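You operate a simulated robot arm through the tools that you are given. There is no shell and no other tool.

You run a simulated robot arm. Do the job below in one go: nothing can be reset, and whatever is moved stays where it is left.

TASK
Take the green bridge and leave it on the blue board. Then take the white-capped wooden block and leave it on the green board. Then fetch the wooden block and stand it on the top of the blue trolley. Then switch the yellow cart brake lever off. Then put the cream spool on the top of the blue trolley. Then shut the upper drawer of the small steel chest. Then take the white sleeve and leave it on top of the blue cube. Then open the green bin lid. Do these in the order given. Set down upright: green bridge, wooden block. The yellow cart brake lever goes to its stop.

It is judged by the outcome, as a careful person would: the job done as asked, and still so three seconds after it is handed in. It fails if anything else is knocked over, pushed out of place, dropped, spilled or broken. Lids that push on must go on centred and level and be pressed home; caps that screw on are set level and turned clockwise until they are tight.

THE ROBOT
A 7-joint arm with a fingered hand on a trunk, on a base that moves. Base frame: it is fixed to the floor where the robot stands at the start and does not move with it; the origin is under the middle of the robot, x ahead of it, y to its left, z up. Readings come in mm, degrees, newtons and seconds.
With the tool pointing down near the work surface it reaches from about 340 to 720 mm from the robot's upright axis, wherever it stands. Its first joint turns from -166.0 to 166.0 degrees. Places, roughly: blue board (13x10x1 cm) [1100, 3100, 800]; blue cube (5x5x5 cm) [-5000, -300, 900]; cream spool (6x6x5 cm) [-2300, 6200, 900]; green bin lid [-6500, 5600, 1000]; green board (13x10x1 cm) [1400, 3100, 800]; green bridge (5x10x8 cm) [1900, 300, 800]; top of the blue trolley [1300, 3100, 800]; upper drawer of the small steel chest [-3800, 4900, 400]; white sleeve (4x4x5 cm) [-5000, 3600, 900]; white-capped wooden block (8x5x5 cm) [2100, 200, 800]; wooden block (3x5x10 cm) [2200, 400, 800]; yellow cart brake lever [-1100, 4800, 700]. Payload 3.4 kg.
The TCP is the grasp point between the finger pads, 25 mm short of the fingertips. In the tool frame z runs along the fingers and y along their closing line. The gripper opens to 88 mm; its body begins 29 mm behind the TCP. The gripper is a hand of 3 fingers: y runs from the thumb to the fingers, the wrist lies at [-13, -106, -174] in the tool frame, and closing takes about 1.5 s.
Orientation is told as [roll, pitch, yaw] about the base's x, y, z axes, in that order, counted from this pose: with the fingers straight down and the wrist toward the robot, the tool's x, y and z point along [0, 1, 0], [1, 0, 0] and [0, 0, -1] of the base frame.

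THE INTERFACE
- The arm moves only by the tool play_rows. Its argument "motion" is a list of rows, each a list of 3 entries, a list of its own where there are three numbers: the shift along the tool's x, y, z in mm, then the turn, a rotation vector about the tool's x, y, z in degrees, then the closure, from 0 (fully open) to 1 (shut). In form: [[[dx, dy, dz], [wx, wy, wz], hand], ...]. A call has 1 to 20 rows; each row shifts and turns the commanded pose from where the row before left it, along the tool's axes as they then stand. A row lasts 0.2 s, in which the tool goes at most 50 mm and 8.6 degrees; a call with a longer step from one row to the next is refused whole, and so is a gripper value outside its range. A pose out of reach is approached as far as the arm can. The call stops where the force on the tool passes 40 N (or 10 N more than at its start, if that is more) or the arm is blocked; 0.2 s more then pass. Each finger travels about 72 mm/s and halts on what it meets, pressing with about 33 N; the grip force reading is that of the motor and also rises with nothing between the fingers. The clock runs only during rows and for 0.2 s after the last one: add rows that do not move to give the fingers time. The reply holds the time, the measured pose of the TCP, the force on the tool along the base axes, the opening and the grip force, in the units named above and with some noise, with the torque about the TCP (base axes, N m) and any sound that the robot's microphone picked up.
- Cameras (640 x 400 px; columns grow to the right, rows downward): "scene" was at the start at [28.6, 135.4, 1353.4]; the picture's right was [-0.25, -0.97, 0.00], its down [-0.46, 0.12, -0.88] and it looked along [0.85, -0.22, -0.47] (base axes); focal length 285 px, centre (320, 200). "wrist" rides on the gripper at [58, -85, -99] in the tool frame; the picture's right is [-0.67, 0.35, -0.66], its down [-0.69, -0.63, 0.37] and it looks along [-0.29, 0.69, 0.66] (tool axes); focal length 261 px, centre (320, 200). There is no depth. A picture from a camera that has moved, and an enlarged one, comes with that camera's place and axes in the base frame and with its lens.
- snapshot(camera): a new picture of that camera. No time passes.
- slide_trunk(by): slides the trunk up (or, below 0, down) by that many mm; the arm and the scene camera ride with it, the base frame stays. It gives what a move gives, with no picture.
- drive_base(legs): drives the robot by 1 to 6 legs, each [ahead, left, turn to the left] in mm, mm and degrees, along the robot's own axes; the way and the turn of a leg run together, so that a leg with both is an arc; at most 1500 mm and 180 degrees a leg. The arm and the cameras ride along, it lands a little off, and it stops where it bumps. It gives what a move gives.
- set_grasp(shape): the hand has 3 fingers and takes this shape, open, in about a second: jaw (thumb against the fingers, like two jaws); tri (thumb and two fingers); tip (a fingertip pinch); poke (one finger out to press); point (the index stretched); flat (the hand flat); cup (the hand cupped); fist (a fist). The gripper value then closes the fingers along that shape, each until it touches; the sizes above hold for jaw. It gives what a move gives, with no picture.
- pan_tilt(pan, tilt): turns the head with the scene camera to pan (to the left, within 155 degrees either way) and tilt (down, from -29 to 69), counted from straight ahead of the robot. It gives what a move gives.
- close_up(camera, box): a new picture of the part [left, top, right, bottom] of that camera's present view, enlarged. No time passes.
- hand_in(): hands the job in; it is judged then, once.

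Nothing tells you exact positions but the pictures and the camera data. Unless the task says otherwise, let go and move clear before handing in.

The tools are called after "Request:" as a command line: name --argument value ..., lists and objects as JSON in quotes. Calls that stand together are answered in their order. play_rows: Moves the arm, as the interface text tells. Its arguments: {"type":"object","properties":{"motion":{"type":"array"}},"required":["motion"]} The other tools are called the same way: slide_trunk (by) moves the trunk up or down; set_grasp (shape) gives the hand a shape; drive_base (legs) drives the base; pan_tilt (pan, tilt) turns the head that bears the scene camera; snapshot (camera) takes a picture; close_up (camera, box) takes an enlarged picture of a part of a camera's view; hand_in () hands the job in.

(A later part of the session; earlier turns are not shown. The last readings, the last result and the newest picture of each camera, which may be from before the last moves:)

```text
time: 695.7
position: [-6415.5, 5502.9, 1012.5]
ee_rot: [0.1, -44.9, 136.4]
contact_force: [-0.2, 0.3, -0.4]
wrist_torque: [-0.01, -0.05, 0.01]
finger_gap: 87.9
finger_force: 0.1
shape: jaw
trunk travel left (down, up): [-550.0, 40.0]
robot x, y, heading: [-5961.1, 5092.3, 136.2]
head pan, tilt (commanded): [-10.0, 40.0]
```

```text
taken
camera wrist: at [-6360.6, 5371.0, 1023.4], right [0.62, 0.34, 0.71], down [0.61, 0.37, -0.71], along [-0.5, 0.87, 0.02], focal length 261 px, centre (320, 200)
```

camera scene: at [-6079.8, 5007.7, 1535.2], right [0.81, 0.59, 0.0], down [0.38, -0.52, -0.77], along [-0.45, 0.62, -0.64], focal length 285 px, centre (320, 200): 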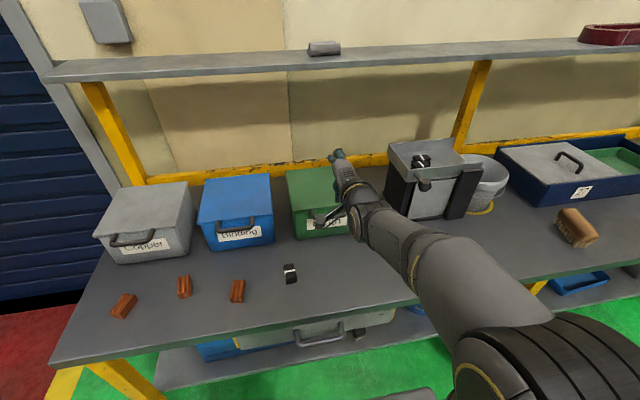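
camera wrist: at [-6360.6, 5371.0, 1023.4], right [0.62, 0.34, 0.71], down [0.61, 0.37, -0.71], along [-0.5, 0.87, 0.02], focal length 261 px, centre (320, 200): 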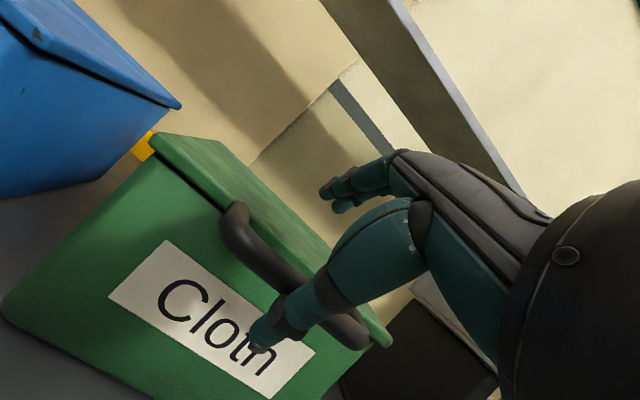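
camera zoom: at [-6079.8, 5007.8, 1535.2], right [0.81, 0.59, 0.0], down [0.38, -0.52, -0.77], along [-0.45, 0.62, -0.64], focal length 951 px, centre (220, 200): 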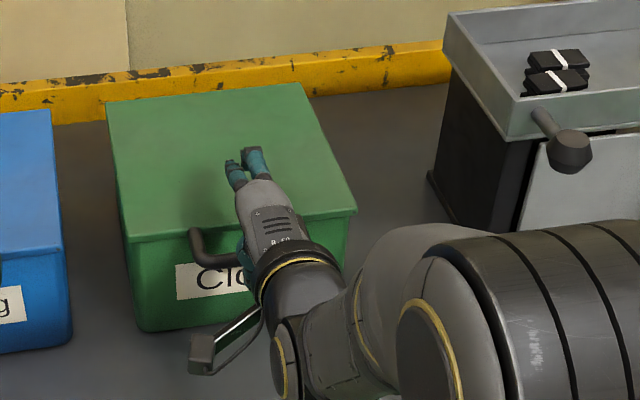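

The thumb is under the bar and the fingers are above the lid. I'll raise slowly and watch for the lid to start moving.

Request:
play_rows --motion '[[[0, 6, -6], [0, 0, 0], 0], [[0, 6, -6], [0, 0, 0], 0], [[0, 6, -6], [0, 0, 0], 0], [[0, 0, 0], [0, 0, 0], 0]]'

Request:
close_up --camera "scene" --box '[270, 120, 430, 250]'

Request:
snapshot --camera "wrist"

```text
time: 696.7
position: [-6417.2, 5502.6, 1036.4]
ee_rot: [0.3, -44.9, 136.4]
contact_force: [2.6, -0.6, -2.0]
wrist_torque: [0.01, -0.02, 0.0]
finger_gap: 87.8
finger_force: 0.0
shape: jaw
trunk travel left (down, up): [-550.0, 40.0]
robot x, y, heading: [-5965.3, 5093.9, 136.0]
head pan, tilt (commanded): [-10.0, 40.0]
```

```text
3.08 times, centred on (350, 185) of scene
camera zoom: at [-6079.5, 5007.7, 1535.3], right [0.81, 0.59, 0.0], down [0.38, -0.52, -0.77], along [-0.45, 0.62, -0.64], focal length 878 px, centre (228, 246)
```

zoom: 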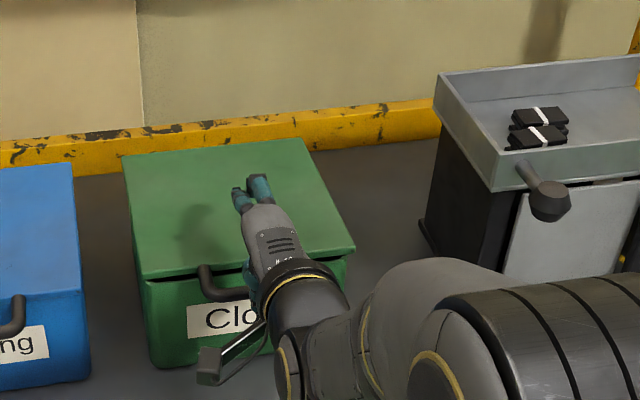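

```text
taken
camera wrist: at [-6361.2, 5370.9, 1048.2], right [0.62, 0.34, 0.71], down [0.61, 0.37, -0.71], along [-0.5, 0.87, 0.02], focal length 261 px, centre (320, 200)
```

wrist: 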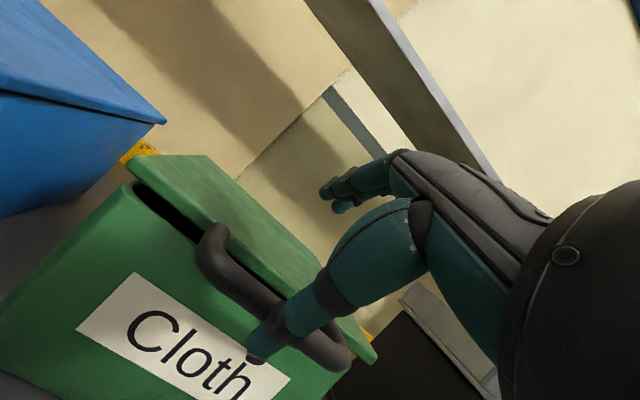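

The lid is lifting. I'll continue along its arc.

Request:
play_rows --motion '[[[0, 8.3, -7], [0, 0, 0], 0], [[0, 8.6, -6.6], [0, 0, 0], 0], [[0, 9, -6.2], [0, 0, 0], 0], [[0, 9.3, -5.8], [0, 0, 0], 0], [[0, 9.6, -5.4], [0, 0, 0], 0], [[0, 9.9, -5], [0, 0, 0], 0], [[0, 0, 0], [0, 0, 0], 0]]'

Request:
close_up --camera "scene" --box '[270, 90, 430, 220]'

Request:
snapshot --camera "wrist"

```text
time: 698.3
position: [-6426.3, 5512.7, 1102.2]
ee_rot: [0.2, -45.1, 136.4]
contact_force: [3.7, -1.4, -1.4]
wrist_torque: [-0.08, -0.13, 0.02]
finger_gap: 87.9
finger_force: 0.0
shape: jaw
trunk travel left (down, up): [-550.0, 40.0]
robot x, y, heading: [-5962.6, 5092.1, 136.3]
head pan, tilt (commanded): [-10.0, 40.0]
```

```text
3.08 times, centred on (350, 155) of scene
camera zoom: at [-6079.2, 5007.3, 1535.3], right [0.81, 0.59, 0.0], down [0.38, -0.52, -0.77], along [-0.45, 0.62, -0.64], focal length 878 px, centre (228, 338)
```

zoom: 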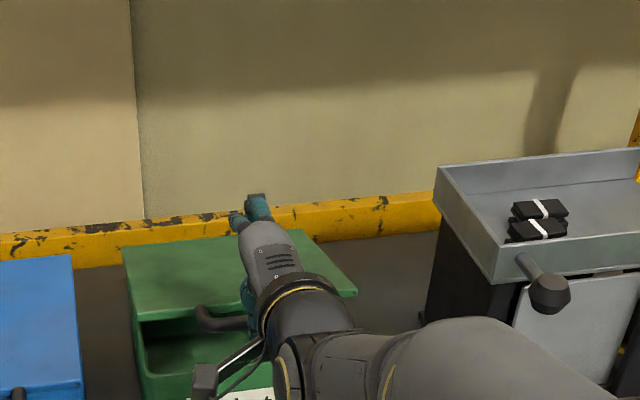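

```text
taken
camera wrist: at [-6370.6, 5379.6, 1112.8], right [0.62, 0.34, 0.71], down [0.61, 0.37, -0.71], along [-0.5, 0.87, 0.02], focal length 261 px, centre (320, 200)
```

wrist: 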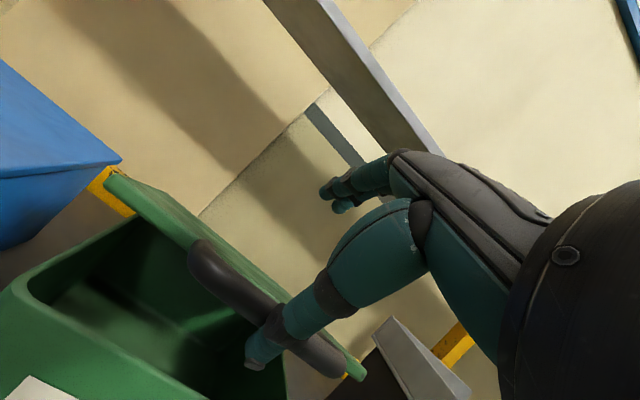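

About 20° open with little force. I'll continue toward 45°.

Request:
play_rows --motion '[[[0, 11.8, -5.2], [0, 0, 0], 0], [[0, 12.1, -4.5], [0, 0, 0], 0], [[0, 12.3, -3.8], [0, 0, 0], 0], [[0, 12.4, -3.1], [0, 0, 0], 0], [[0, 12.7, -2.5], [0, 0, 0], 0], [[0, 12.8, -1.8], [0, 0, 0], 0], [[0, 12.8, -1.1], [0, 0, 0], 0], [[0, 12.8, -0.4], [0, 0, 0], 0], [[0, 0, 0], [0, 0, 0], 0]]'

Request:
pan_tilt --pan -10 --tilt 28

Request:
snapshot --camera "scene"

Request:
snapshot --camera "wrist"

```text
time: 700.3
position: [-6465.6, 5549.4, 1192.1]
ee_rot: [0.2, -45.0, 136.4]
contact_force: [3.9, -3.8, 2.8]
wrist_torque: [-0.27, -0.25, -0.01]
finger_gap: 87.8
finger_force: 0.0
shape: jaw
trunk travel left (down, up): [-550.0, 40.0]
robot x, y, heading: [-5963.1, 5094.3, 136.0]
head pan, tilt (commanded): [-10.0, 40.0]
```

```text
time: 701.0
position: [-6465.6, 5549.8, 1190.5]
ee_rot: [0.2, -45.0, 136.4]
contact_force: [4.6, -3.9, 2.1]
wrist_torque: [-0.22, -0.21, -0.01]
finger_gap: 87.7
finger_force: 0.1
shape: jaw
trunk travel left (down, up): [-550.0, 40.0]
robot x, y, heading: [-5965.1, 5094.9, 136.2]
head pan, tilt (commanded): [-10.0, 28.0]
```

```text
taken
camera scene: at [-6082.4, 5011.6, 1553.7], right [0.81, 0.59, 0.0], down [0.28, -0.38, -0.88], along [-0.52, 0.71, -0.47], focal length 285 px, centre (320, 200)
```

scene: 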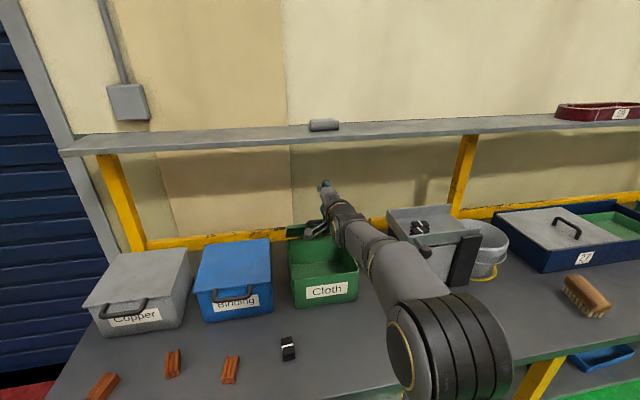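

```text
taken
camera wrist: at [-6410.2, 5418.5, 1203.0], right [0.62, 0.34, 0.71], down [0.61, 0.37, -0.71], along [-0.5, 0.87, 0.02], focal length 261 px, centre (320, 200)
```

wrist: 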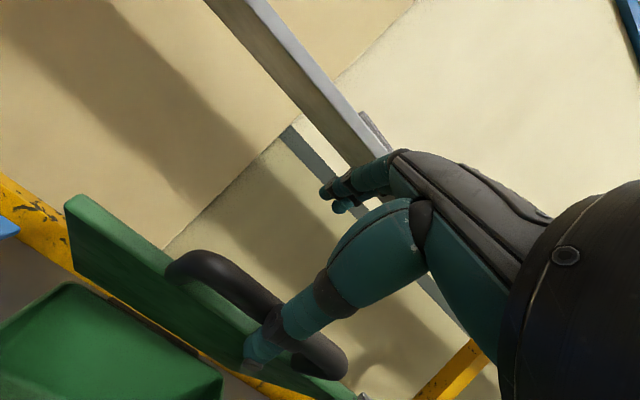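

The lid is about 50° open, resting on the thumb. I'll close the hand gently to trap the lid edge between thumb and fingers, which also pushes it further open.

Request:
play_rows --motion '[[[0, 0, 0], [0, 0, 0], 0.15], [[0, 0, 0], [0, 0, 0], 0.3], [[0, 0, 0], [0, 0, 0], 0.45], [[0, 0, 0], [0, 0, 0], 0.6], [[0, 0, 0], [0, 0, 0], 0.6], [[0, 0, 0], [0, 0, 0], 0.6]]'

Request:
snapshot --camera "wrist"

Request:
close_up --camera "scene" --box '[260, 150, 420, 310]'

```text
time: 702.4
position: [-6466.3, 5551.4, 1191.9]
ee_rot: [0.3, -44.9, 136.4]
contact_force: [-0.3, -0.7, -1.9]
wrist_torque: [0.0, -0.01, 0.0]
finger_gap: 38.3
finger_force: 0.0
shape: jaw
trunk travel left (down, up): [-550.0, 40.0]
robot x, y, heading: [-5962.8, 5092.9, 136.5]
head pan, tilt (commanded): [-10.0, 28.0]
```

```text
taken
camera wrist: at [-6411.0, 5419.2, 1202.5], right [0.62, 0.34, 0.71], down [0.61, 0.37, -0.7], along [-0.5, 0.87, 0.02], focal length 261 px, centre (320, 200)
```

wrist: 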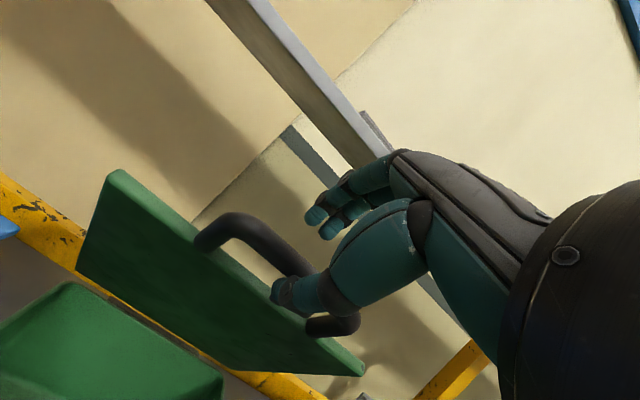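

```text
2.50 times, centred on (340, 230) of scene
camera zoom: at [-6083.4, 5012.6, 1553.8], right [0.81, 0.59, 0.0], down [0.28, -0.38, -0.88], along [-0.52, 0.71, -0.47], focal length 714 px, centre (270, 125)
```

zoom: 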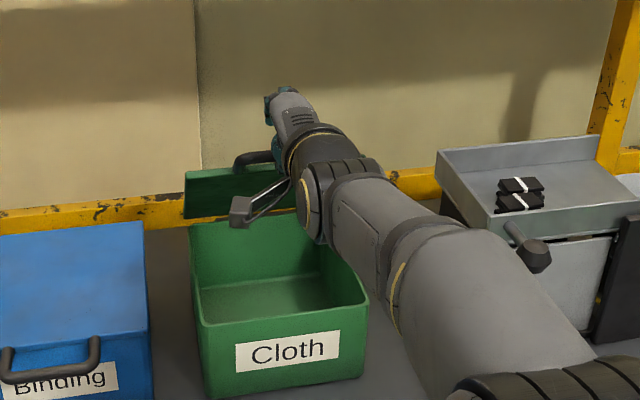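

The trapped lid is now past 60°. I'll keep pushing forward and slightly up.

Request:
play_rows --motion '[[[0, 12, 5], [0, 0, 0], 0.6], [[0, 12, 5], [0, 0, 0], 0.6], [[0, 12, 5], [0, 0, 0], 0.6], [[0, 0, 0], [0, 0, 0], 0.6]]'

Request:
snapshot --camera "wrist"

Request:
close_up --camera "scene" --box '[260, 130, 420, 290]'

```text
time: 703.4
position: [-6493.4, 5575.5, 1202.9]
ee_rot: [0.2, -44.9, 136.4]
contact_force: [0.8, -1.0, -0.2]
wrist_torque: [0.02, -0.02, 0.01]
finger_gap: 37.0
finger_force: 0.0
shape: jaw
trunk travel left (down, up): [-550.0, 40.0]
robot x, y, heading: [-5962.3, 5092.8, 136.2]
head pan, tilt (commanded): [-10.0, 28.0]
```

```text
taken
camera wrist: at [-6437.7, 5443.7, 1214.2], right [0.62, 0.34, 0.71], down [0.61, 0.37, -0.71], along [-0.5, 0.87, 0.02], focal length 261 px, centre (320, 200)
```

wrist: 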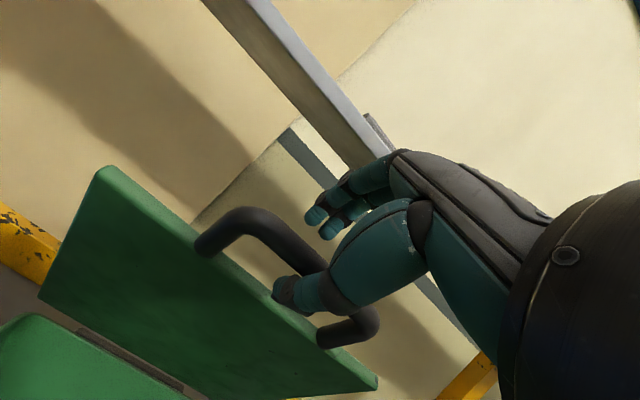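

```text
2.50 times, centred on (340, 210) of scene
camera zoom: at [-6083.3, 5012.6, 1553.8], right [0.81, 0.59, 0.0], down [0.28, -0.38, -0.88], along [-0.52, 0.71, -0.47], focal length 714 px, centre (270, 175)
```

zoom: 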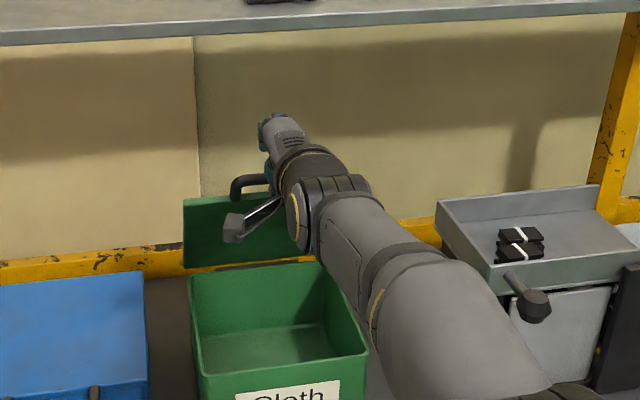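

Request:
play_rows --motion '[[[0, 10.6, 6.4], [0, 0, 0], 0.6], [[0, 10.6, 6.4], [0, 0, 0], 0.6], [[0, 9.5, 7.4], [0, 0, 0], 0.6], [[0, 0, 0], [0, 0, 0], 0.6]]'

Request:
snapshot --camera "wrist"

Request:
close_up --camera "scene" --box '[260, 110, 420, 270]'

```text
time: 704.4
position: [-6518.4, 5598.4, 1211.9]
ee_rot: [0.2, -45.0, 136.5]
contact_force: [3.1, -3.4, 4.4]
wrist_torque: [-0.13, -0.1, 0.04]
finger_gap: 35.9
finger_force: 0.0
shape: jaw
trunk travel left (down, up): [-550.0, 40.0]
robot x, y, heading: [-5964.7, 5092.8, 136.5]
head pan, tilt (commanded): [-10.0, 28.0]
```

```text
taken
camera wrist: at [-6463.2, 5465.7, 1222.5], right [0.62, 0.34, 0.71], down [0.61, 0.37, -0.71], along [-0.5, 0.87, 0.02], focal length 261 px, centre (320, 200)
```

wrist: 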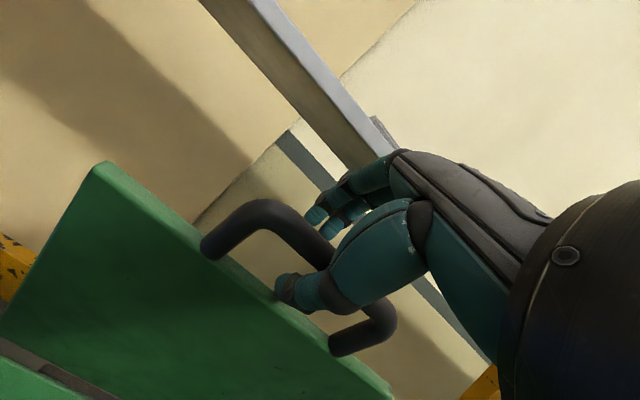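

```text
2.50 times, centred on (340, 190) of scene
camera zoom: at [-6082.4, 5011.8, 1553.9], right [0.81, 0.59, 0.0], down [0.28, -0.38, -0.88], along [-0.52, 0.71, -0.47], focal length 714 px, centre (270, 225)
```

zoom: 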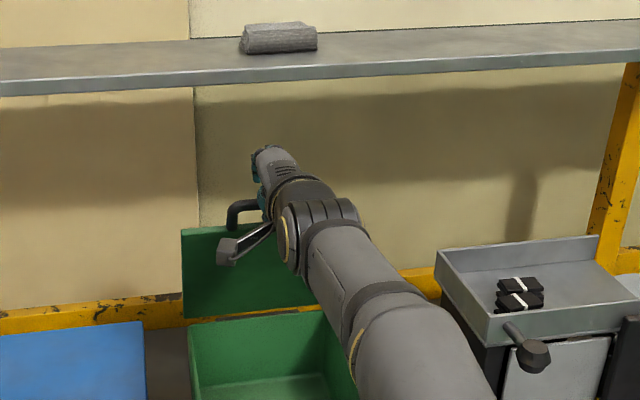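

The lid is at about 65–70°, and I'm approaching the arm's reach. I'll creep the base forward 35 mm, pushing the lid along, then continue.

Request:
drive_base --legs '[[35, 0, 0]]'

Request:
snapshot --camera "wrist"

Request:
close_up --camera "scene" --box '[260, 110, 420, 270]'

```text
time: 705.3
position: [-6542.3, 5621.3, 1213.3]
ee_rot: [0.2, -45.2, 136.4]
contact_force: [3.0, -1.9, 13.3]
wrist_torque: [-0.02, 0.04, 0.01]
finger_gap: 32.1
finger_force: 0.1
shape: jaw
trunk travel left (down, up): [-550.0, 40.0]
robot x, y, heading: [-5986.9, 5117.5, 136.2]
head pan, tilt (commanded): [-10.0, 28.0]
```

```text
taken
camera wrist: at [-6487.5, 5489.2, 1223.7], right [0.62, 0.34, 0.71], down [0.6, 0.37, -0.71], along [-0.5, 0.87, 0.03], focal length 261 px, centre (320, 200)
```

wrist: 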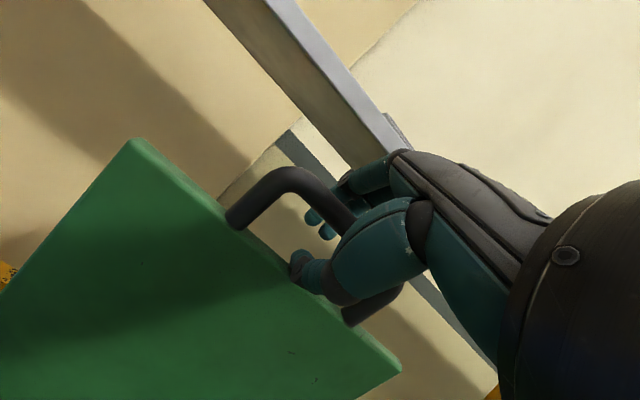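

```text
2.50 times, centred on (340, 190) of scene
camera zoom: at [-6106.5, 5035.2, 1553.9], right [0.81, 0.59, 0.0], down [0.28, -0.38, -0.88], along [-0.52, 0.71, -0.47], focal length 714 px, centre (270, 225)
```

zoom: 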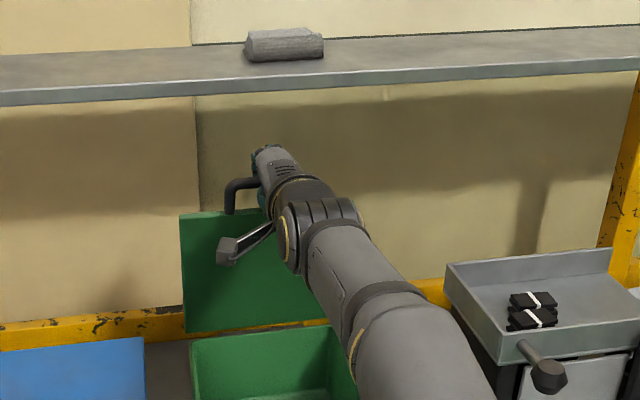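

About 75° now. The bar is pressing up on the hand, so I'll move up and forward to follow its arc.

Request:
play_rows --motion '[[[0, 3, -3], [0, 0, 0], 0.6], [[0, 9, 4], [0, 0, 0], 0.6], [[0, 9, 5], [0, 0, 0], 0.6], [[0, 9, 6], [0, 0, 0], 0.6], [[0, 0, 0], [0, 0, 0], 0.6]]'

Request:
snapshot --camera "wrist"

Request:
close_up --camera "scene" --box '[260, 110, 420, 270]'

```text
time: 706.5
position: [-6564.3, 5642.3, 1225.6]
ee_rot: [0.2, -45.2, 136.4]
contact_force: [0.7, -1.1, 7.7]
wrist_torque: [-0.01, 0.01, -0.01]
finger_gap: 33.4
finger_force: 0.1
shape: jaw
trunk travel left (down, up): [-550.0, 40.0]
robot x, y, heading: [-5989.5, 5117.7, 136.5]
head pan, tilt (commanded): [-10.0, 28.0]
```

```text
taken
camera wrist: at [-6509.6, 5510.5, 1235.2], right [0.62, 0.34, 0.71], down [0.6, 0.37, -0.71], along [-0.5, 0.87, 0.03], focal length 261 px, centre (320, 200)
```

wrist: 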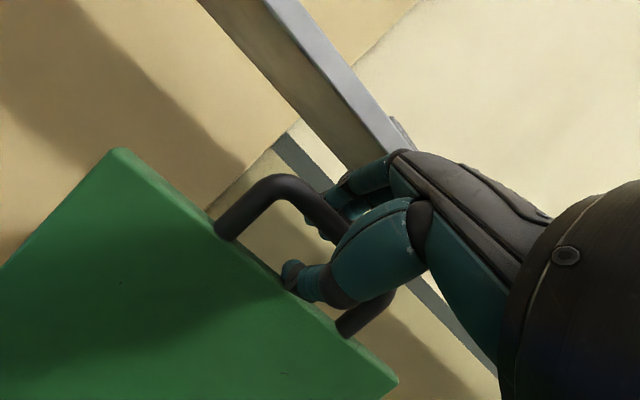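

```text
2.50 times, centred on (340, 190) of scene
camera zoom: at [-6107.9, 5036.0, 1553.8], right [0.81, 0.59, 0.0], down [0.28, -0.38, -0.88], along [-0.52, 0.71, -0.47], focal length 714 px, centre (270, 225)
```

zoom: 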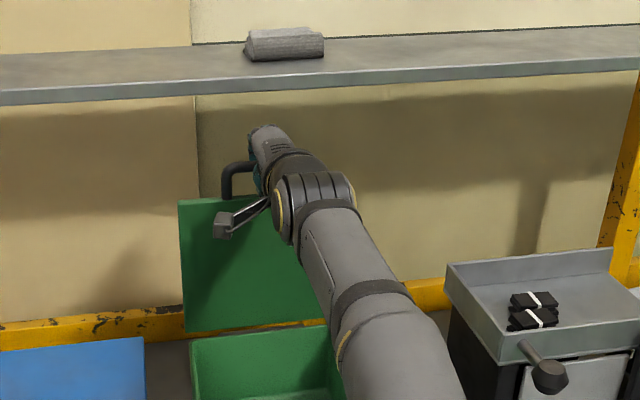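

About 82° now. I'll push further, past vertical.

Request:
play_rows --motion '[[[0, 9, 7], [0, 0, 0], 0.6], [[0, 8.5, 7.5], [0, 0, 0], 0.6], [[0, 8, 8], [0, 0, 0], 0.6], [[0, 0, 0], [0, 0, 0], 0.6]]'

Request:
snapshot --camera "wrist"

Request:
close_up --camera "scene" --box '[260, 110, 420, 270]'

```text
time: 707.5
position: [-6578.1, 5656.0, 1226.0]
ee_rot: [0.3, -45.2, 136.5]
contact_force: [-0.7, -0.7, 5.9]
wrist_torque: [-0.06, 0.06, 0.03]
finger_gap: 33.3
finger_force: 0.1
shape: jaw
out of reach, approached as far as the arm can: row 2, 3
trunk travel left (down, up): [-550.0, 40.0]
robot x, y, heading: [-5986.8, 5122.7, 136.4]
head pan, tilt (commanded): [-10.0, 28.0]
```

```text
taken
camera wrist: at [-6522.9, 5524.3, 1236.7], right [0.62, 0.34, 0.71], down [0.6, 0.37, -0.71], along [-0.5, 0.87, 0.02], focal length 261 px, centre (320, 200)
```

wrist: 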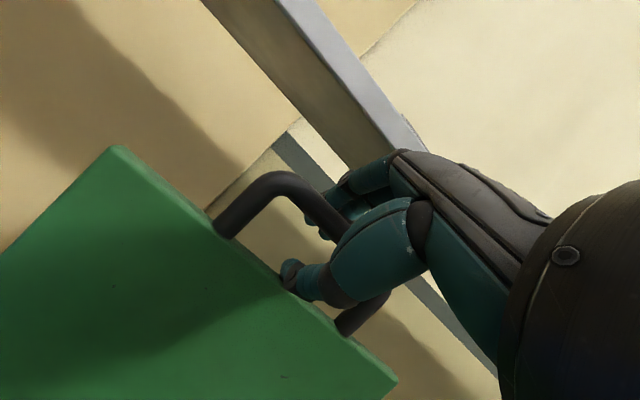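

```text
2.50 times, centred on (340, 190) of scene
camera zoom: at [-6108.3, 5036.2, 1553.8], right [0.81, 0.59, 0.0], down [0.28, -0.38, -0.88], along [-0.52, 0.71, -0.47], focal length 714 px, centre (270, 225)
```

zoom: 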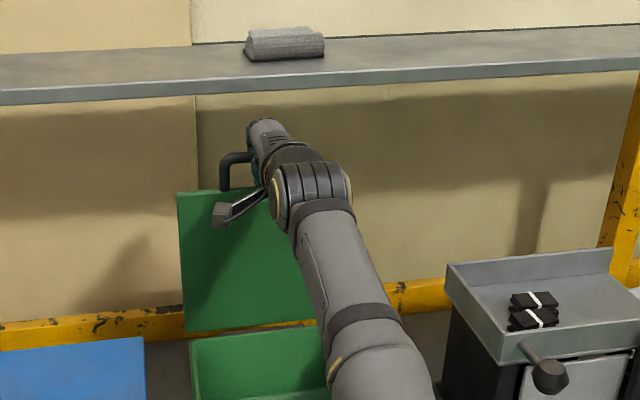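

The lid is at about 87°, and the arm is at its reach limit. I'll check my base clearance to the rack before creeping forward a little more.

Request:
pan_tilt --pan 0 --tilt 68

Request:
snapshot --camera "scene"

```text
time: 708.5
position: [-6578.9, 5657.1, 1225.4]
ee_rot: [0.2, -45.1, 136.4]
contact_force: [-0.5, -0.6, 4.6]
wrist_torque: [-0.03, 0.1, -0.03]
finger_gap: 33.4
finger_force: 0.1
shape: jaw
trunk travel left (down, up): [-550.0, 40.0]
robot x, y, heading: [-5988.7, 5115.9, 136.4]
head pan, tilt (commanded): [0.0, 68.0]
```

```text
taken
camera scene: at [-6095.6, 5002.2, 1499.9], right [0.69, 0.72, 0.0], down [0.67, -0.64, -0.38], along [-0.27, 0.26, -0.93], focal length 285 px, centre (320, 200)
```

scene: 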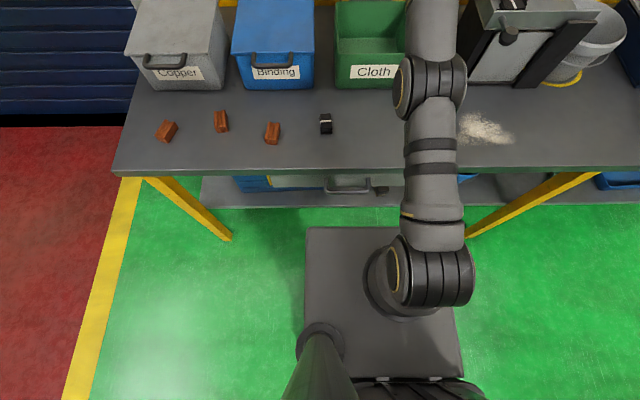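

The base has about 90 mm to spare, but the overhead shelf is close. I'll first rotate the hand to point more forward, which lowers the wrist and gains reach, and nudge the lid on.

Request:
play_rows --motion '[[[0, 0, 0], [-6, 0, 0], 0.6], [[0, 0, 0], [-6, 0, 0], 0.6], [[0, 0, 0], [-6, 0, 0], 0.6], [[0, 0, 0], [0, 0, 0], 0.6]]'

Request:
pan_tilt --pan -10 --tilt 28

Request:
close_up --camera "scene" --box '[260, 110, 420, 270]'

Request:
snapshot --camera "wrist"

```text
time: 709.5
position: [-6578.8, 5657.2, 1227.5]
ee_rot: [0.3, -63.3, 136.3]
contact_force: [-1.2, -0.5, 5.0]
wrist_torque: [0.01, 0.02, 0.03]
finger_gap: 33.5
finger_force: 0.2
shape: jaw
trunk travel left (down, up): [-550.0, 40.0]
robot x, y, heading: [-5989.2, 5121.1, 136.3]
head pan, tilt (commanded): [0.0, 68.0]
```

```text
time: 710.6
position: [-6579.5, 5657.1, 1227.0]
ee_rot: [0.3, -63.1, 136.3]
contact_force: [-0.2, -0.4, 3.7]
wrist_torque: [-0.02, 0.02, -0.03]
finger_gap: 33.5
finger_force: 0.0
shape: jaw
trunk travel left (down, up): [-550.0, 40.0]
robot x, y, heading: [-5991.3, 5116.1, 136.2]
head pan, tilt (commanded): [-10.0, 28.0]
```

```text
2.50 times, centred on (340, 190) of scene
camera zoom: at [-6108.5, 5036.5, 1553.7], right [0.81, 0.59, 0.0], down [0.28, -0.38, -0.88], along [-0.52, 0.71, -0.47], focal length 714 px, centre (270, 225)
```

zoom: 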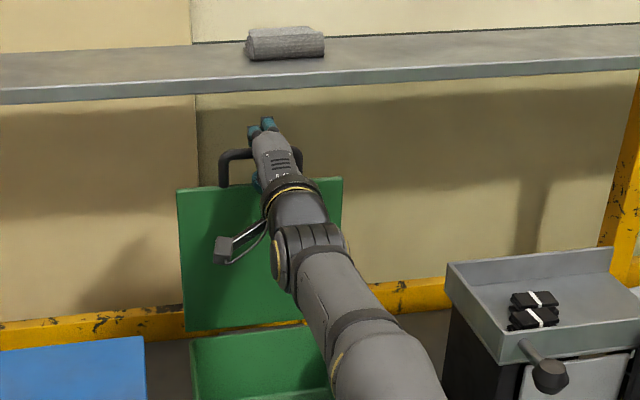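

```text
taken
camera wrist: at [-6526.2, 5527.6, 1196.9], right [0.77, 0.19, 0.61], down [0.44, 0.52, -0.73], along [-0.46, 0.83, 0.32], focal length 261 px, centre (320, 200)
```

wrist: 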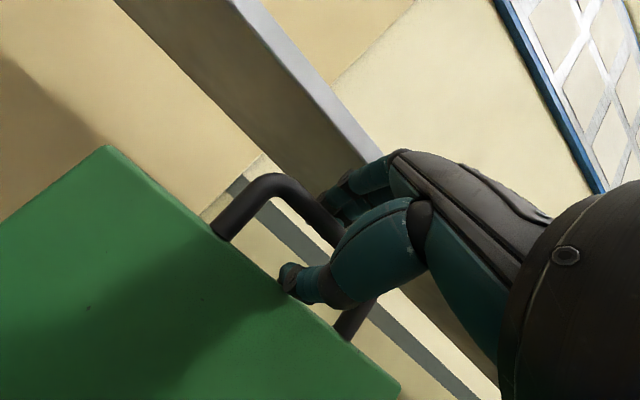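

The lid is now about vertical, and the hand has room. I'll push forward another 20 mm.

Request:
play_rows --motion '[[[0, 4.5, 8.9], [0, 0, 0], 0.6], [[0, 4.5, 8.9], [0, 0, 0], 0.6], [[0, 0, 0], [0, 0, 0], 0.6]]'

Request:
close_up --camera "scene" --box '[260, 110, 420, 270]'

Request:
snapshot --camera "wrist"

```text
time: 711.4
position: [-6593.0, 5670.6, 1227.0]
ee_rot: [0.2, -63.1, 136.3]
contact_force: [-1.2, -0.5, 5.6]
wrist_torque: [-0.06, 0.0, -0.01]
finger_gap: 32.2
finger_force: 0.0
shape: jaw
trunk travel left (down, up): [-550.0, 40.0]
robot x, y, heading: [-5987.2, 5117.4, 136.4]
head pan, tilt (commanded): [-10.0, 28.0]
```

```text
2.50 times, centred on (340, 190) of scene
camera zoom: at [-6108.3, 5036.2, 1553.8], right [0.81, 0.59, 0.0], down [0.28, -0.38, -0.88], along [-0.52, 0.71, -0.47], focal length 714 px, centre (270, 225)
```

zoom: 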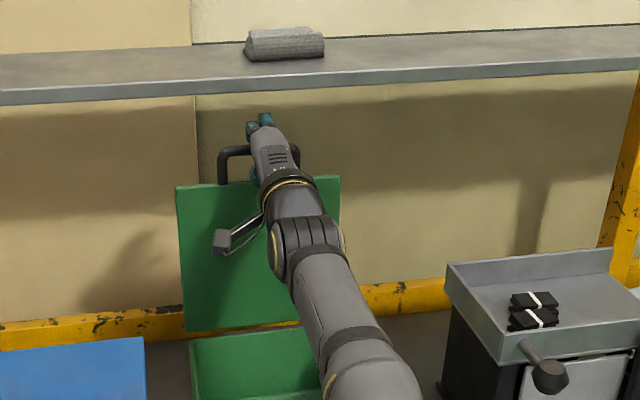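

```text
taken
camera wrist: at [-6539.7, 5541.6, 1196.0], right [0.77, 0.19, 0.61], down [0.44, 0.53, -0.73], along [-0.46, 0.83, 0.32], focal length 261 px, centre (320, 200)
```

wrist: 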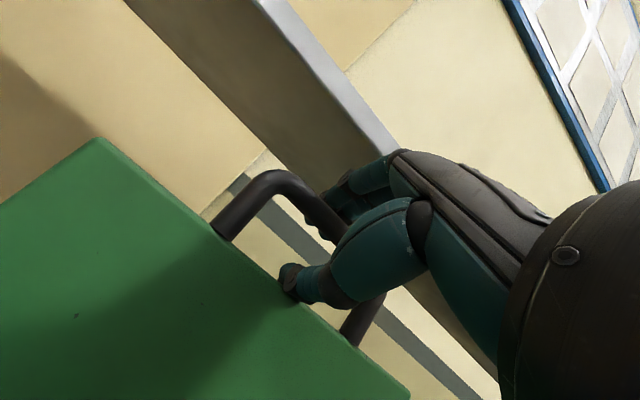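

Request:
play_rows --motion '[[[0, 4, 9.2], [0, 0, 0], 0.6], [[0, 4, 9.2], [0, 0, 0], 0.6], [[0, 0, 0], [0, 0, 0], 0.6]]'

Request:
close_up --camera "scene" --box '[260, 110, 420, 270]'

```text
time: 712.2
position: [-6597.1, 5672.4, 1224.6]
ee_rot: [0.4, -63.1, 136.3]
contact_force: [0.8, 1.4, 6.8]
wrist_torque: [0.03, -0.02, -0.01]
finger_gap: 32.1
finger_force: 0.1
shape: jaw
out of reach, approached as far as the arm can: row 1, 2
trunk travel left (down, up): [-550.0, 40.0]
robot x, y, heading: [-5989.9, 5118.8, 136.4]
head pan, tilt (commanded): [-10.0, 28.0]
```

```text
2.50 times, centred on (340, 190) of scene
camera zoom: at [-6107.9, 5036.6, 1553.8], right [0.81, 0.59, 0.0], down [0.28, -0.38, -0.88], along [-0.52, 0.71, -0.47], focal length 714 px, centre (270, 225)
```

zoom: 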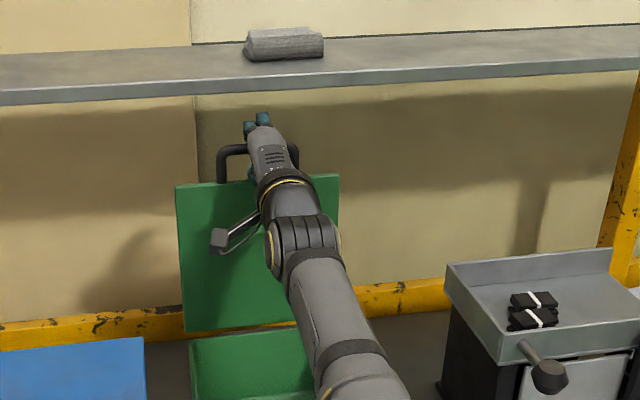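

The lid is past vertical at about 95°. Opening the hand here will swing the thumb into the lid to push it further and lift the fingers clear of the bar, so I'll do that gently.

Request:
play_rows --motion '[[[0, 0, 0], [0, 0, 0], 0.5], [[0, 0, 0], [0, 0, 0], 0.4], [[0, 0, 0], [0, 0, 0], 0.3], [[0, 0, 0], [0, 0, 0], 0.2], [[0, 0, 0], [0, 0, 0], 0.1], [[0, 0, 0], [0, 0, 0], 0], [[0, 0, 0], [0, 0, 0], 0], [[0, 0, 0], [0, 0, 0], 0]]'

Request:
close_up --camera "scene" --box '[260, 110, 420, 270]'

Request:
snapshot --camera "wrist"

```text
time: 714.0
position: [-6594.9, 5671.8, 1228.8]
ee_rot: [0.3, -63.5, 136.3]
contact_force: [-1.4, 3.5, 20.8]
wrist_torque: [0.14, 0.06, 0.02]
finger_gap: 45.4
finger_force: 0.0
shape: jaw
trunk travel left (down, up): [-550.0, 40.0]
robot x, y, heading: [-5988.7, 5118.6, 136.2]
head pan, tilt (commanded): [-10.0, 28.0]
```

```text
2.50 times, centred on (340, 190) of scene
camera zoom: at [-6106.5, 5035.1, 1554.0], right [0.81, 0.59, 0.0], down [0.28, -0.38, -0.88], along [-0.52, 0.71, -0.47], focal length 714 px, centre (270, 225)
```

zoom: 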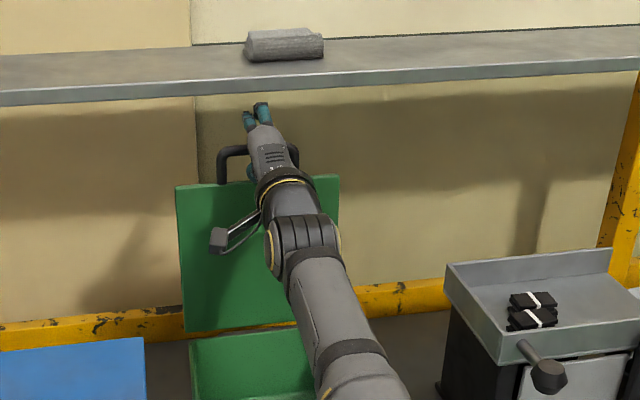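

```text
taken
camera wrist: at [-6542.7, 5541.4, 1197.4], right [0.77, 0.19, 0.6], down [0.44, 0.53, -0.73], along [-0.46, 0.83, 0.32], focal length 261 px, centre (320, 200)
```

wrist: 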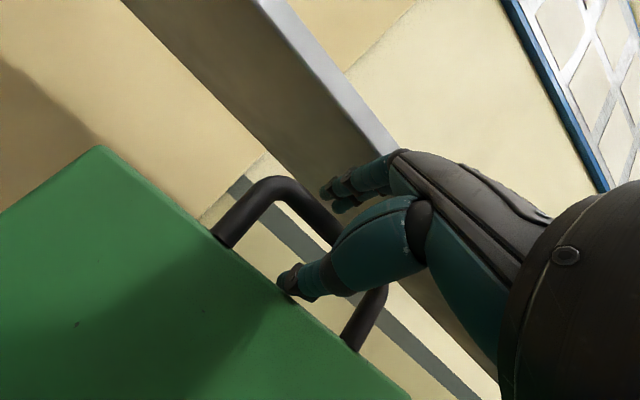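

The thumb is inside the handle loop, resting on the lid's top edge. I'll relax it slightly and slide the hand straight back along the thumb's own axis so it slips out without pulling the lid.

Request:
play_rows --motion '[[[0, 0, 0], [0, 0, 0], 0.3], [[0, 0, 0], [0, 0, 0], 0.5], [[0, 0, 0], [0, 0, 0], 0.52], [[0, 0, 0], [0, 0, 0], 0.52]]'

Request:
play_rows --motion '[[[0, 0, -6], [0, 0, 0], 0.52], [[0, 0, -6], [0, 0, 0], 0.52], [[0, 0, -6], [0, 0, 0], 0.52], [[0, 0, 0], [0, 0, 0], 0.52]]'

Request:
close_up --camera "scene" --box '[260, 110, 420, 270]'

Request:
snapshot --camera "wrist"

```text
time: 715.0
position: [-6596.6, 5672.6, 1224.0]
ee_rot: [0.3, -63.0, 136.4]
contact_force: [-0.9, 1.0, 8.9]
wrist_torque: [-0.01, -0.05, -0.03]
finger_gap: 36.0
finger_force: 0.0
shape: jaw
trunk travel left (down, up): [-550.0, 40.0]
robot x, y, heading: [-5987.4, 5119.7, 136.2]
head pan, tilt (commanded): [-10.0, 28.0]
```

```text
time: 716.0
position: [-6586.8, 5662.2, 1232.1]
ee_rot: [0.3, -63.0, 136.2]
contact_force: [0.7, 1.0, 0.4]
wrist_torque: [0.05, 0.05, -0.02]
finger_gap: 41.2
finger_force: 0.1
shape: jaw
trunk travel left (down, up): [-550.0, 40.0]
robot x, y, heading: [-5988.9, 5119.9, 136.2]
head pan, tilt (commanded): [-10.0, 28.0]
```

```text
2.50 times, centred on (340, 190) of scene
camera zoom: at [-6109.0, 5037.3, 1553.7], right [0.81, 0.59, 0.0], down [0.28, -0.38, -0.88], along [-0.52, 0.71, -0.47], focal length 714 px, centre (270, 225)
```

zoom: 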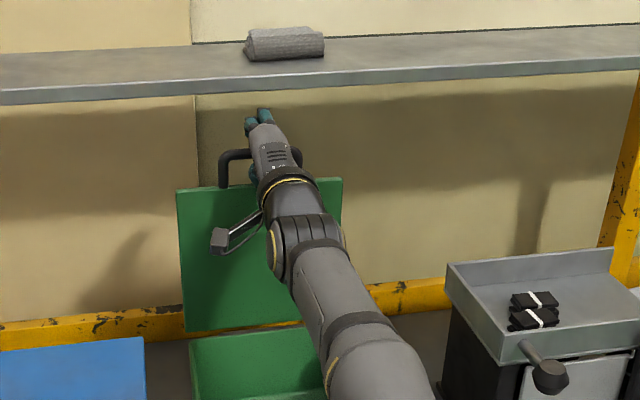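

```text
taken
camera wrist: at [-6534.0, 5532.3, 1203.2], right [0.77, 0.19, 0.61], down [0.44, 0.52, -0.73], along [-0.46, 0.83, 0.32], focal length 261 px, centre (320, 200)
```

wrist: 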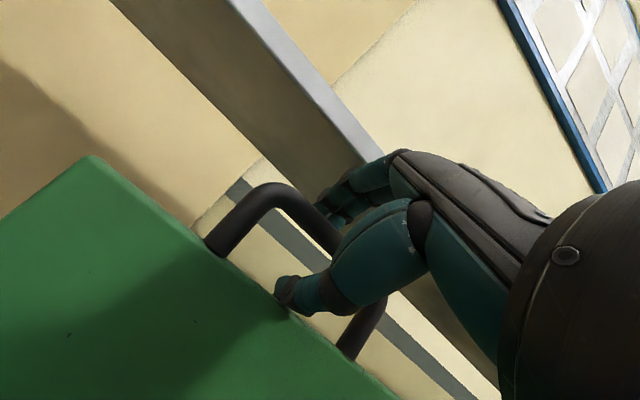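

The lid is hovering near vertical and follows the hand back. I'll creep the base forward 45 mm, with clearance confirmed below and height unchanged under the shelf, to carry the lid clearly past vertical before releasing.

Request:
drive_base --legs '[[45, 0, 0]]'

Request:
snapshot --camera "scene"

Request:
snapshot --camera "wrist"

```text
time: 716.9
position: [-6619.4, 5693.2, 1232.3]
ee_rot: [0.3, -62.9, 136.3]
contact_force: [0.4, 0.1, 0.2]
wrist_torque: [-0.03, 0.03, 0.02]
finger_gap: 42.2
finger_force: 0.1
shape: jaw
trunk travel left (down, up): [-550.0, 40.0]
robot x, y, heading: [-6020.6, 5147.3, 136.4]
head pan, tilt (commanded): [-10.0, 28.0]
```

```text
taken
camera scene: at [-6141.9, 5068.6, 1553.7], right [0.81, 0.59, 0.0], down [0.28, -0.38, -0.88], along [-0.52, 0.71, -0.47], focal length 285 px, centre (320, 200)
```

scene: 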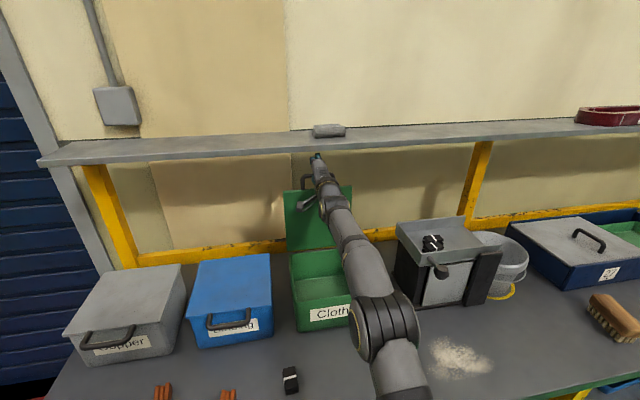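

```text
taken
camera wrist: at [-6566.8, 5563.6, 1203.0], right [0.77, 0.19, 0.61], down [0.44, 0.52, -0.73], along [-0.46, 0.83, 0.32], focal length 261 px, centre (320, 200)
```

wrist: 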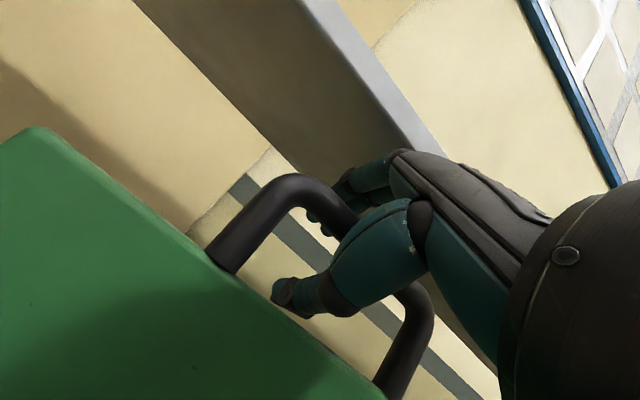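

Request:
close_up --camera "scene" --box '[250, 130, 410, 290]'

```text
2.50 times, centred on (330, 210) of scene
camera zoom: at [-6141.9, 5068.6, 1553.7], right [0.81, 0.59, 0.0], down [0.28, -0.38, -0.88], along [-0.52, 0.71, -0.47], focal length 714 px, centre (295, 175)
```

zoom: 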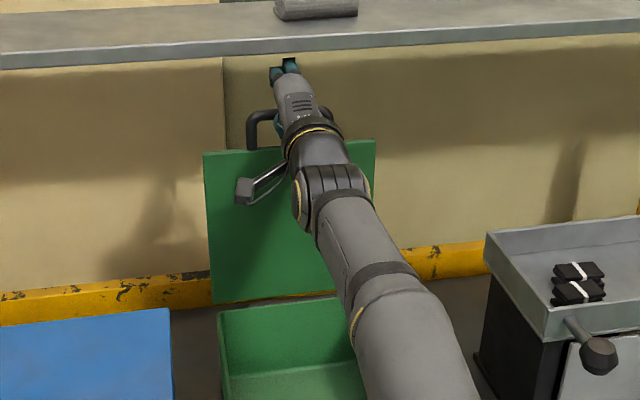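

The lid now stands by itself at about 93° with zero force on my hand, so it's resting open. I'll ease the hand back in small steps, watching the lid.

Request:
play_rows --motion '[[[0, -1.4, -8.3], [0, 0, 0], 0.52], [[0, -1.4, -8.3], [0, 0, 0], 0.52], [[0, 0, 0], [0, 0, 0], 0.52]]'

Request:
close_up --camera "scene" --box '[250, 130, 410, 290]'

Request:
snapshot --camera "wrist"

```text
time: 717.7
position: [-6606.8, 5680.9, 1239.1]
ee_rot: [0.3, -63.1, 136.3]
contact_force: [0.0, 0.8, -0.7]
wrist_torque: [0.01, -0.03, 0.0]
finger_gap: 42.3
finger_force: 0.2
shape: jaw
trunk travel left (down, up): [-550.0, 40.0]
robot x, y, heading: [-6021.1, 5150.0, 136.5]
head pan, tilt (commanded): [-10.0, 28.0]
```

```text
2.50 times, centred on (330, 210) of scene
camera zoom: at [-6141.2, 5067.9, 1553.8], right [0.81, 0.59, 0.0], down [0.28, -0.38, -0.88], along [-0.52, 0.71, -0.47], focal length 714 px, centre (295, 175)
```

zoom: 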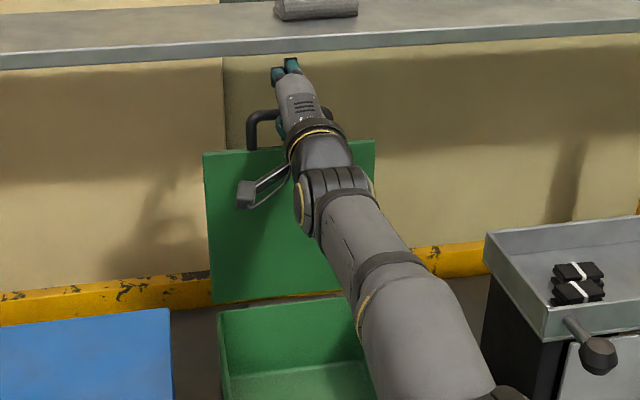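

```text
taken
camera wrist: at [-6554.4, 5551.0, 1209.0], right [0.77, 0.19, 0.61], down [0.44, 0.52, -0.73], along [-0.46, 0.83, 0.32], focal length 261 px, centre (320, 200)
```

wrist: 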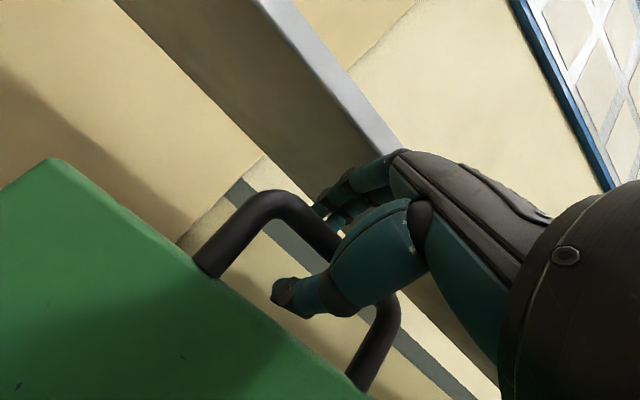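

The lid holds still as the hand withdraws. I'll continue.

Request:
play_rows --motion '[[[0, -1.4, -8.3], [0, 0, 0], 0.52], [[0, -1.4, -8.3], [0, 0, 0], 0.52], [[0, 0, 0], [0, 0, 0], 0.52]]'

Request:
close_up --camera "scene" --box '[250, 130, 410, 290]'

Request:
snapshot --camera "wrist"

```text
time: 718.5
position: [-6594.2, 5669.5, 1241.3]
ee_rot: [0.3, -63.1, 136.4]
contact_force: [0.1, -0.3, -0.3]
wrist_torque: [0.01, 0.02, 0.01]
finger_gap: 42.1
finger_force: 0.1
shape: jaw
trunk travel left (down, up): [-550.0, 40.0]
robot x, y, heading: [-6019.0, 5149.0, 136.5]
head pan, tilt (commanded): [-10.0, 28.0]
```

```text
2.50 times, centred on (330, 210) of scene
camera zoom: at [-6141.2, 5067.9, 1553.8], right [0.81, 0.59, 0.0], down [0.28, -0.38, -0.88], along [-0.52, 0.71, -0.47], focal length 714 px, centre (295, 175)
```

zoom: 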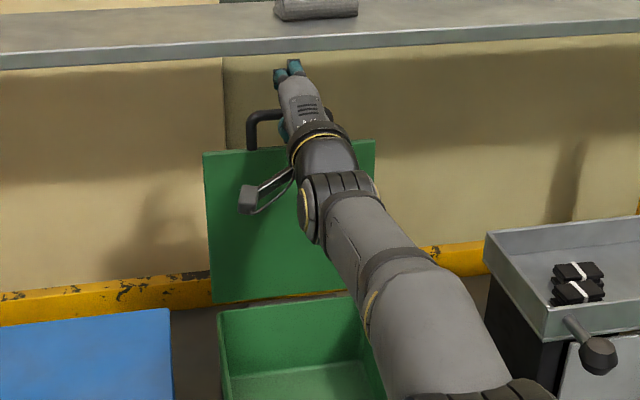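

```text
taken
camera wrist: at [-6542.1, 5539.9, 1212.9], right [0.77, 0.19, 0.61], down [0.44, 0.52, -0.73], along [-0.46, 0.83, 0.32], focal length 261 px, centre (320, 200)
```

wrist: 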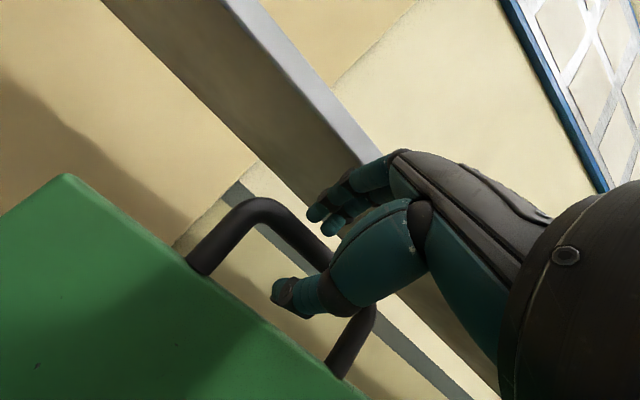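

Request:
play_rows --motion '[[[0, -1.4, -8.3], [0, 0, 0], 0.52], [[0, -1.4, -8.3], [0, 0, 0], 0.52], [[0, 0, 0], [0, 0, 0], 0.52]]'

Request:
play_rows --motion '[[[0, -1.4, -8.3], [0, 0, 0], 0.52], [[0, 0, 0], [0, 0, 0], 0.52]]'

Request:
close_up --camera "scene" --box '[250, 130, 410, 290]'

Request:
snapshot --camera "wrist"

```text
time: 719.3
position: [-6583.2, 5660.6, 1247.7]
ee_rot: [0.4, -63.1, 136.2]
contact_force: [1.4, -1.1, 0.2]
wrist_torque: [0.01, -0.02, -0.01]
finger_gap: 42.4
finger_force: 0.1
shape: jaw
trunk travel left (down, up): [-550.0, 40.0]
robot x, y, heading: [-6018.9, 5153.9, 136.1]
head pan, tilt (commanded): [-10.0, 28.0]
```

```text
time: 719.9
position: [-6579.7, 5653.9, 1250.2]
ee_rot: [0.4, -63.1, 136.3]
contact_force: [0.1, 0.5, 0.8]
wrist_torque: [-0.01, 0.04, 0.02]
finger_gap: 42.1
finger_force: 0.1
shape: jaw
trunk travel left (down, up): [-550.0, 40.0]
robot x, y, heading: [-6022.6, 5153.3, 136.2]
head pan, tilt (commanded): [-10.0, 28.0]
```

```text
2.50 times, centred on (330, 210) of scene
camera zoom: at [-6141.1, 5067.9, 1553.8], right [0.81, 0.59, 0.0], down [0.28, -0.38, -0.88], along [-0.52, 0.71, -0.47], focal length 714 px, centre (295, 175)
```

zoom: 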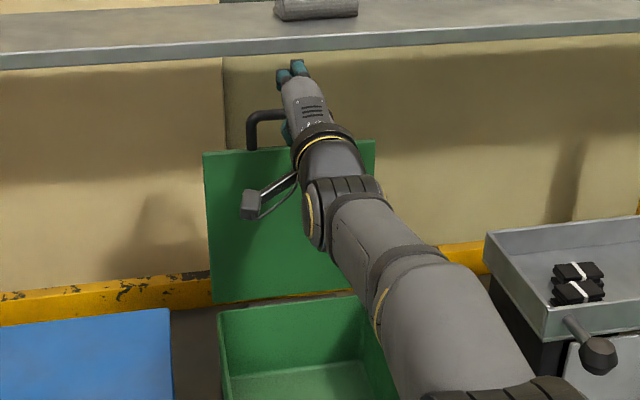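

```text
taken
camera wrist: at [-6526.0, 5524.4, 1220.1], right [0.77, 0.19, 0.61], down [0.44, 0.52, -0.73], along [-0.46, 0.83, 0.32], focal length 261 px, centre (320, 200)
```

wrist: 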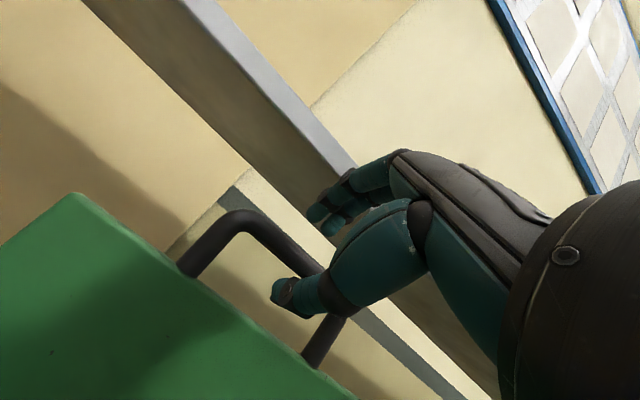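

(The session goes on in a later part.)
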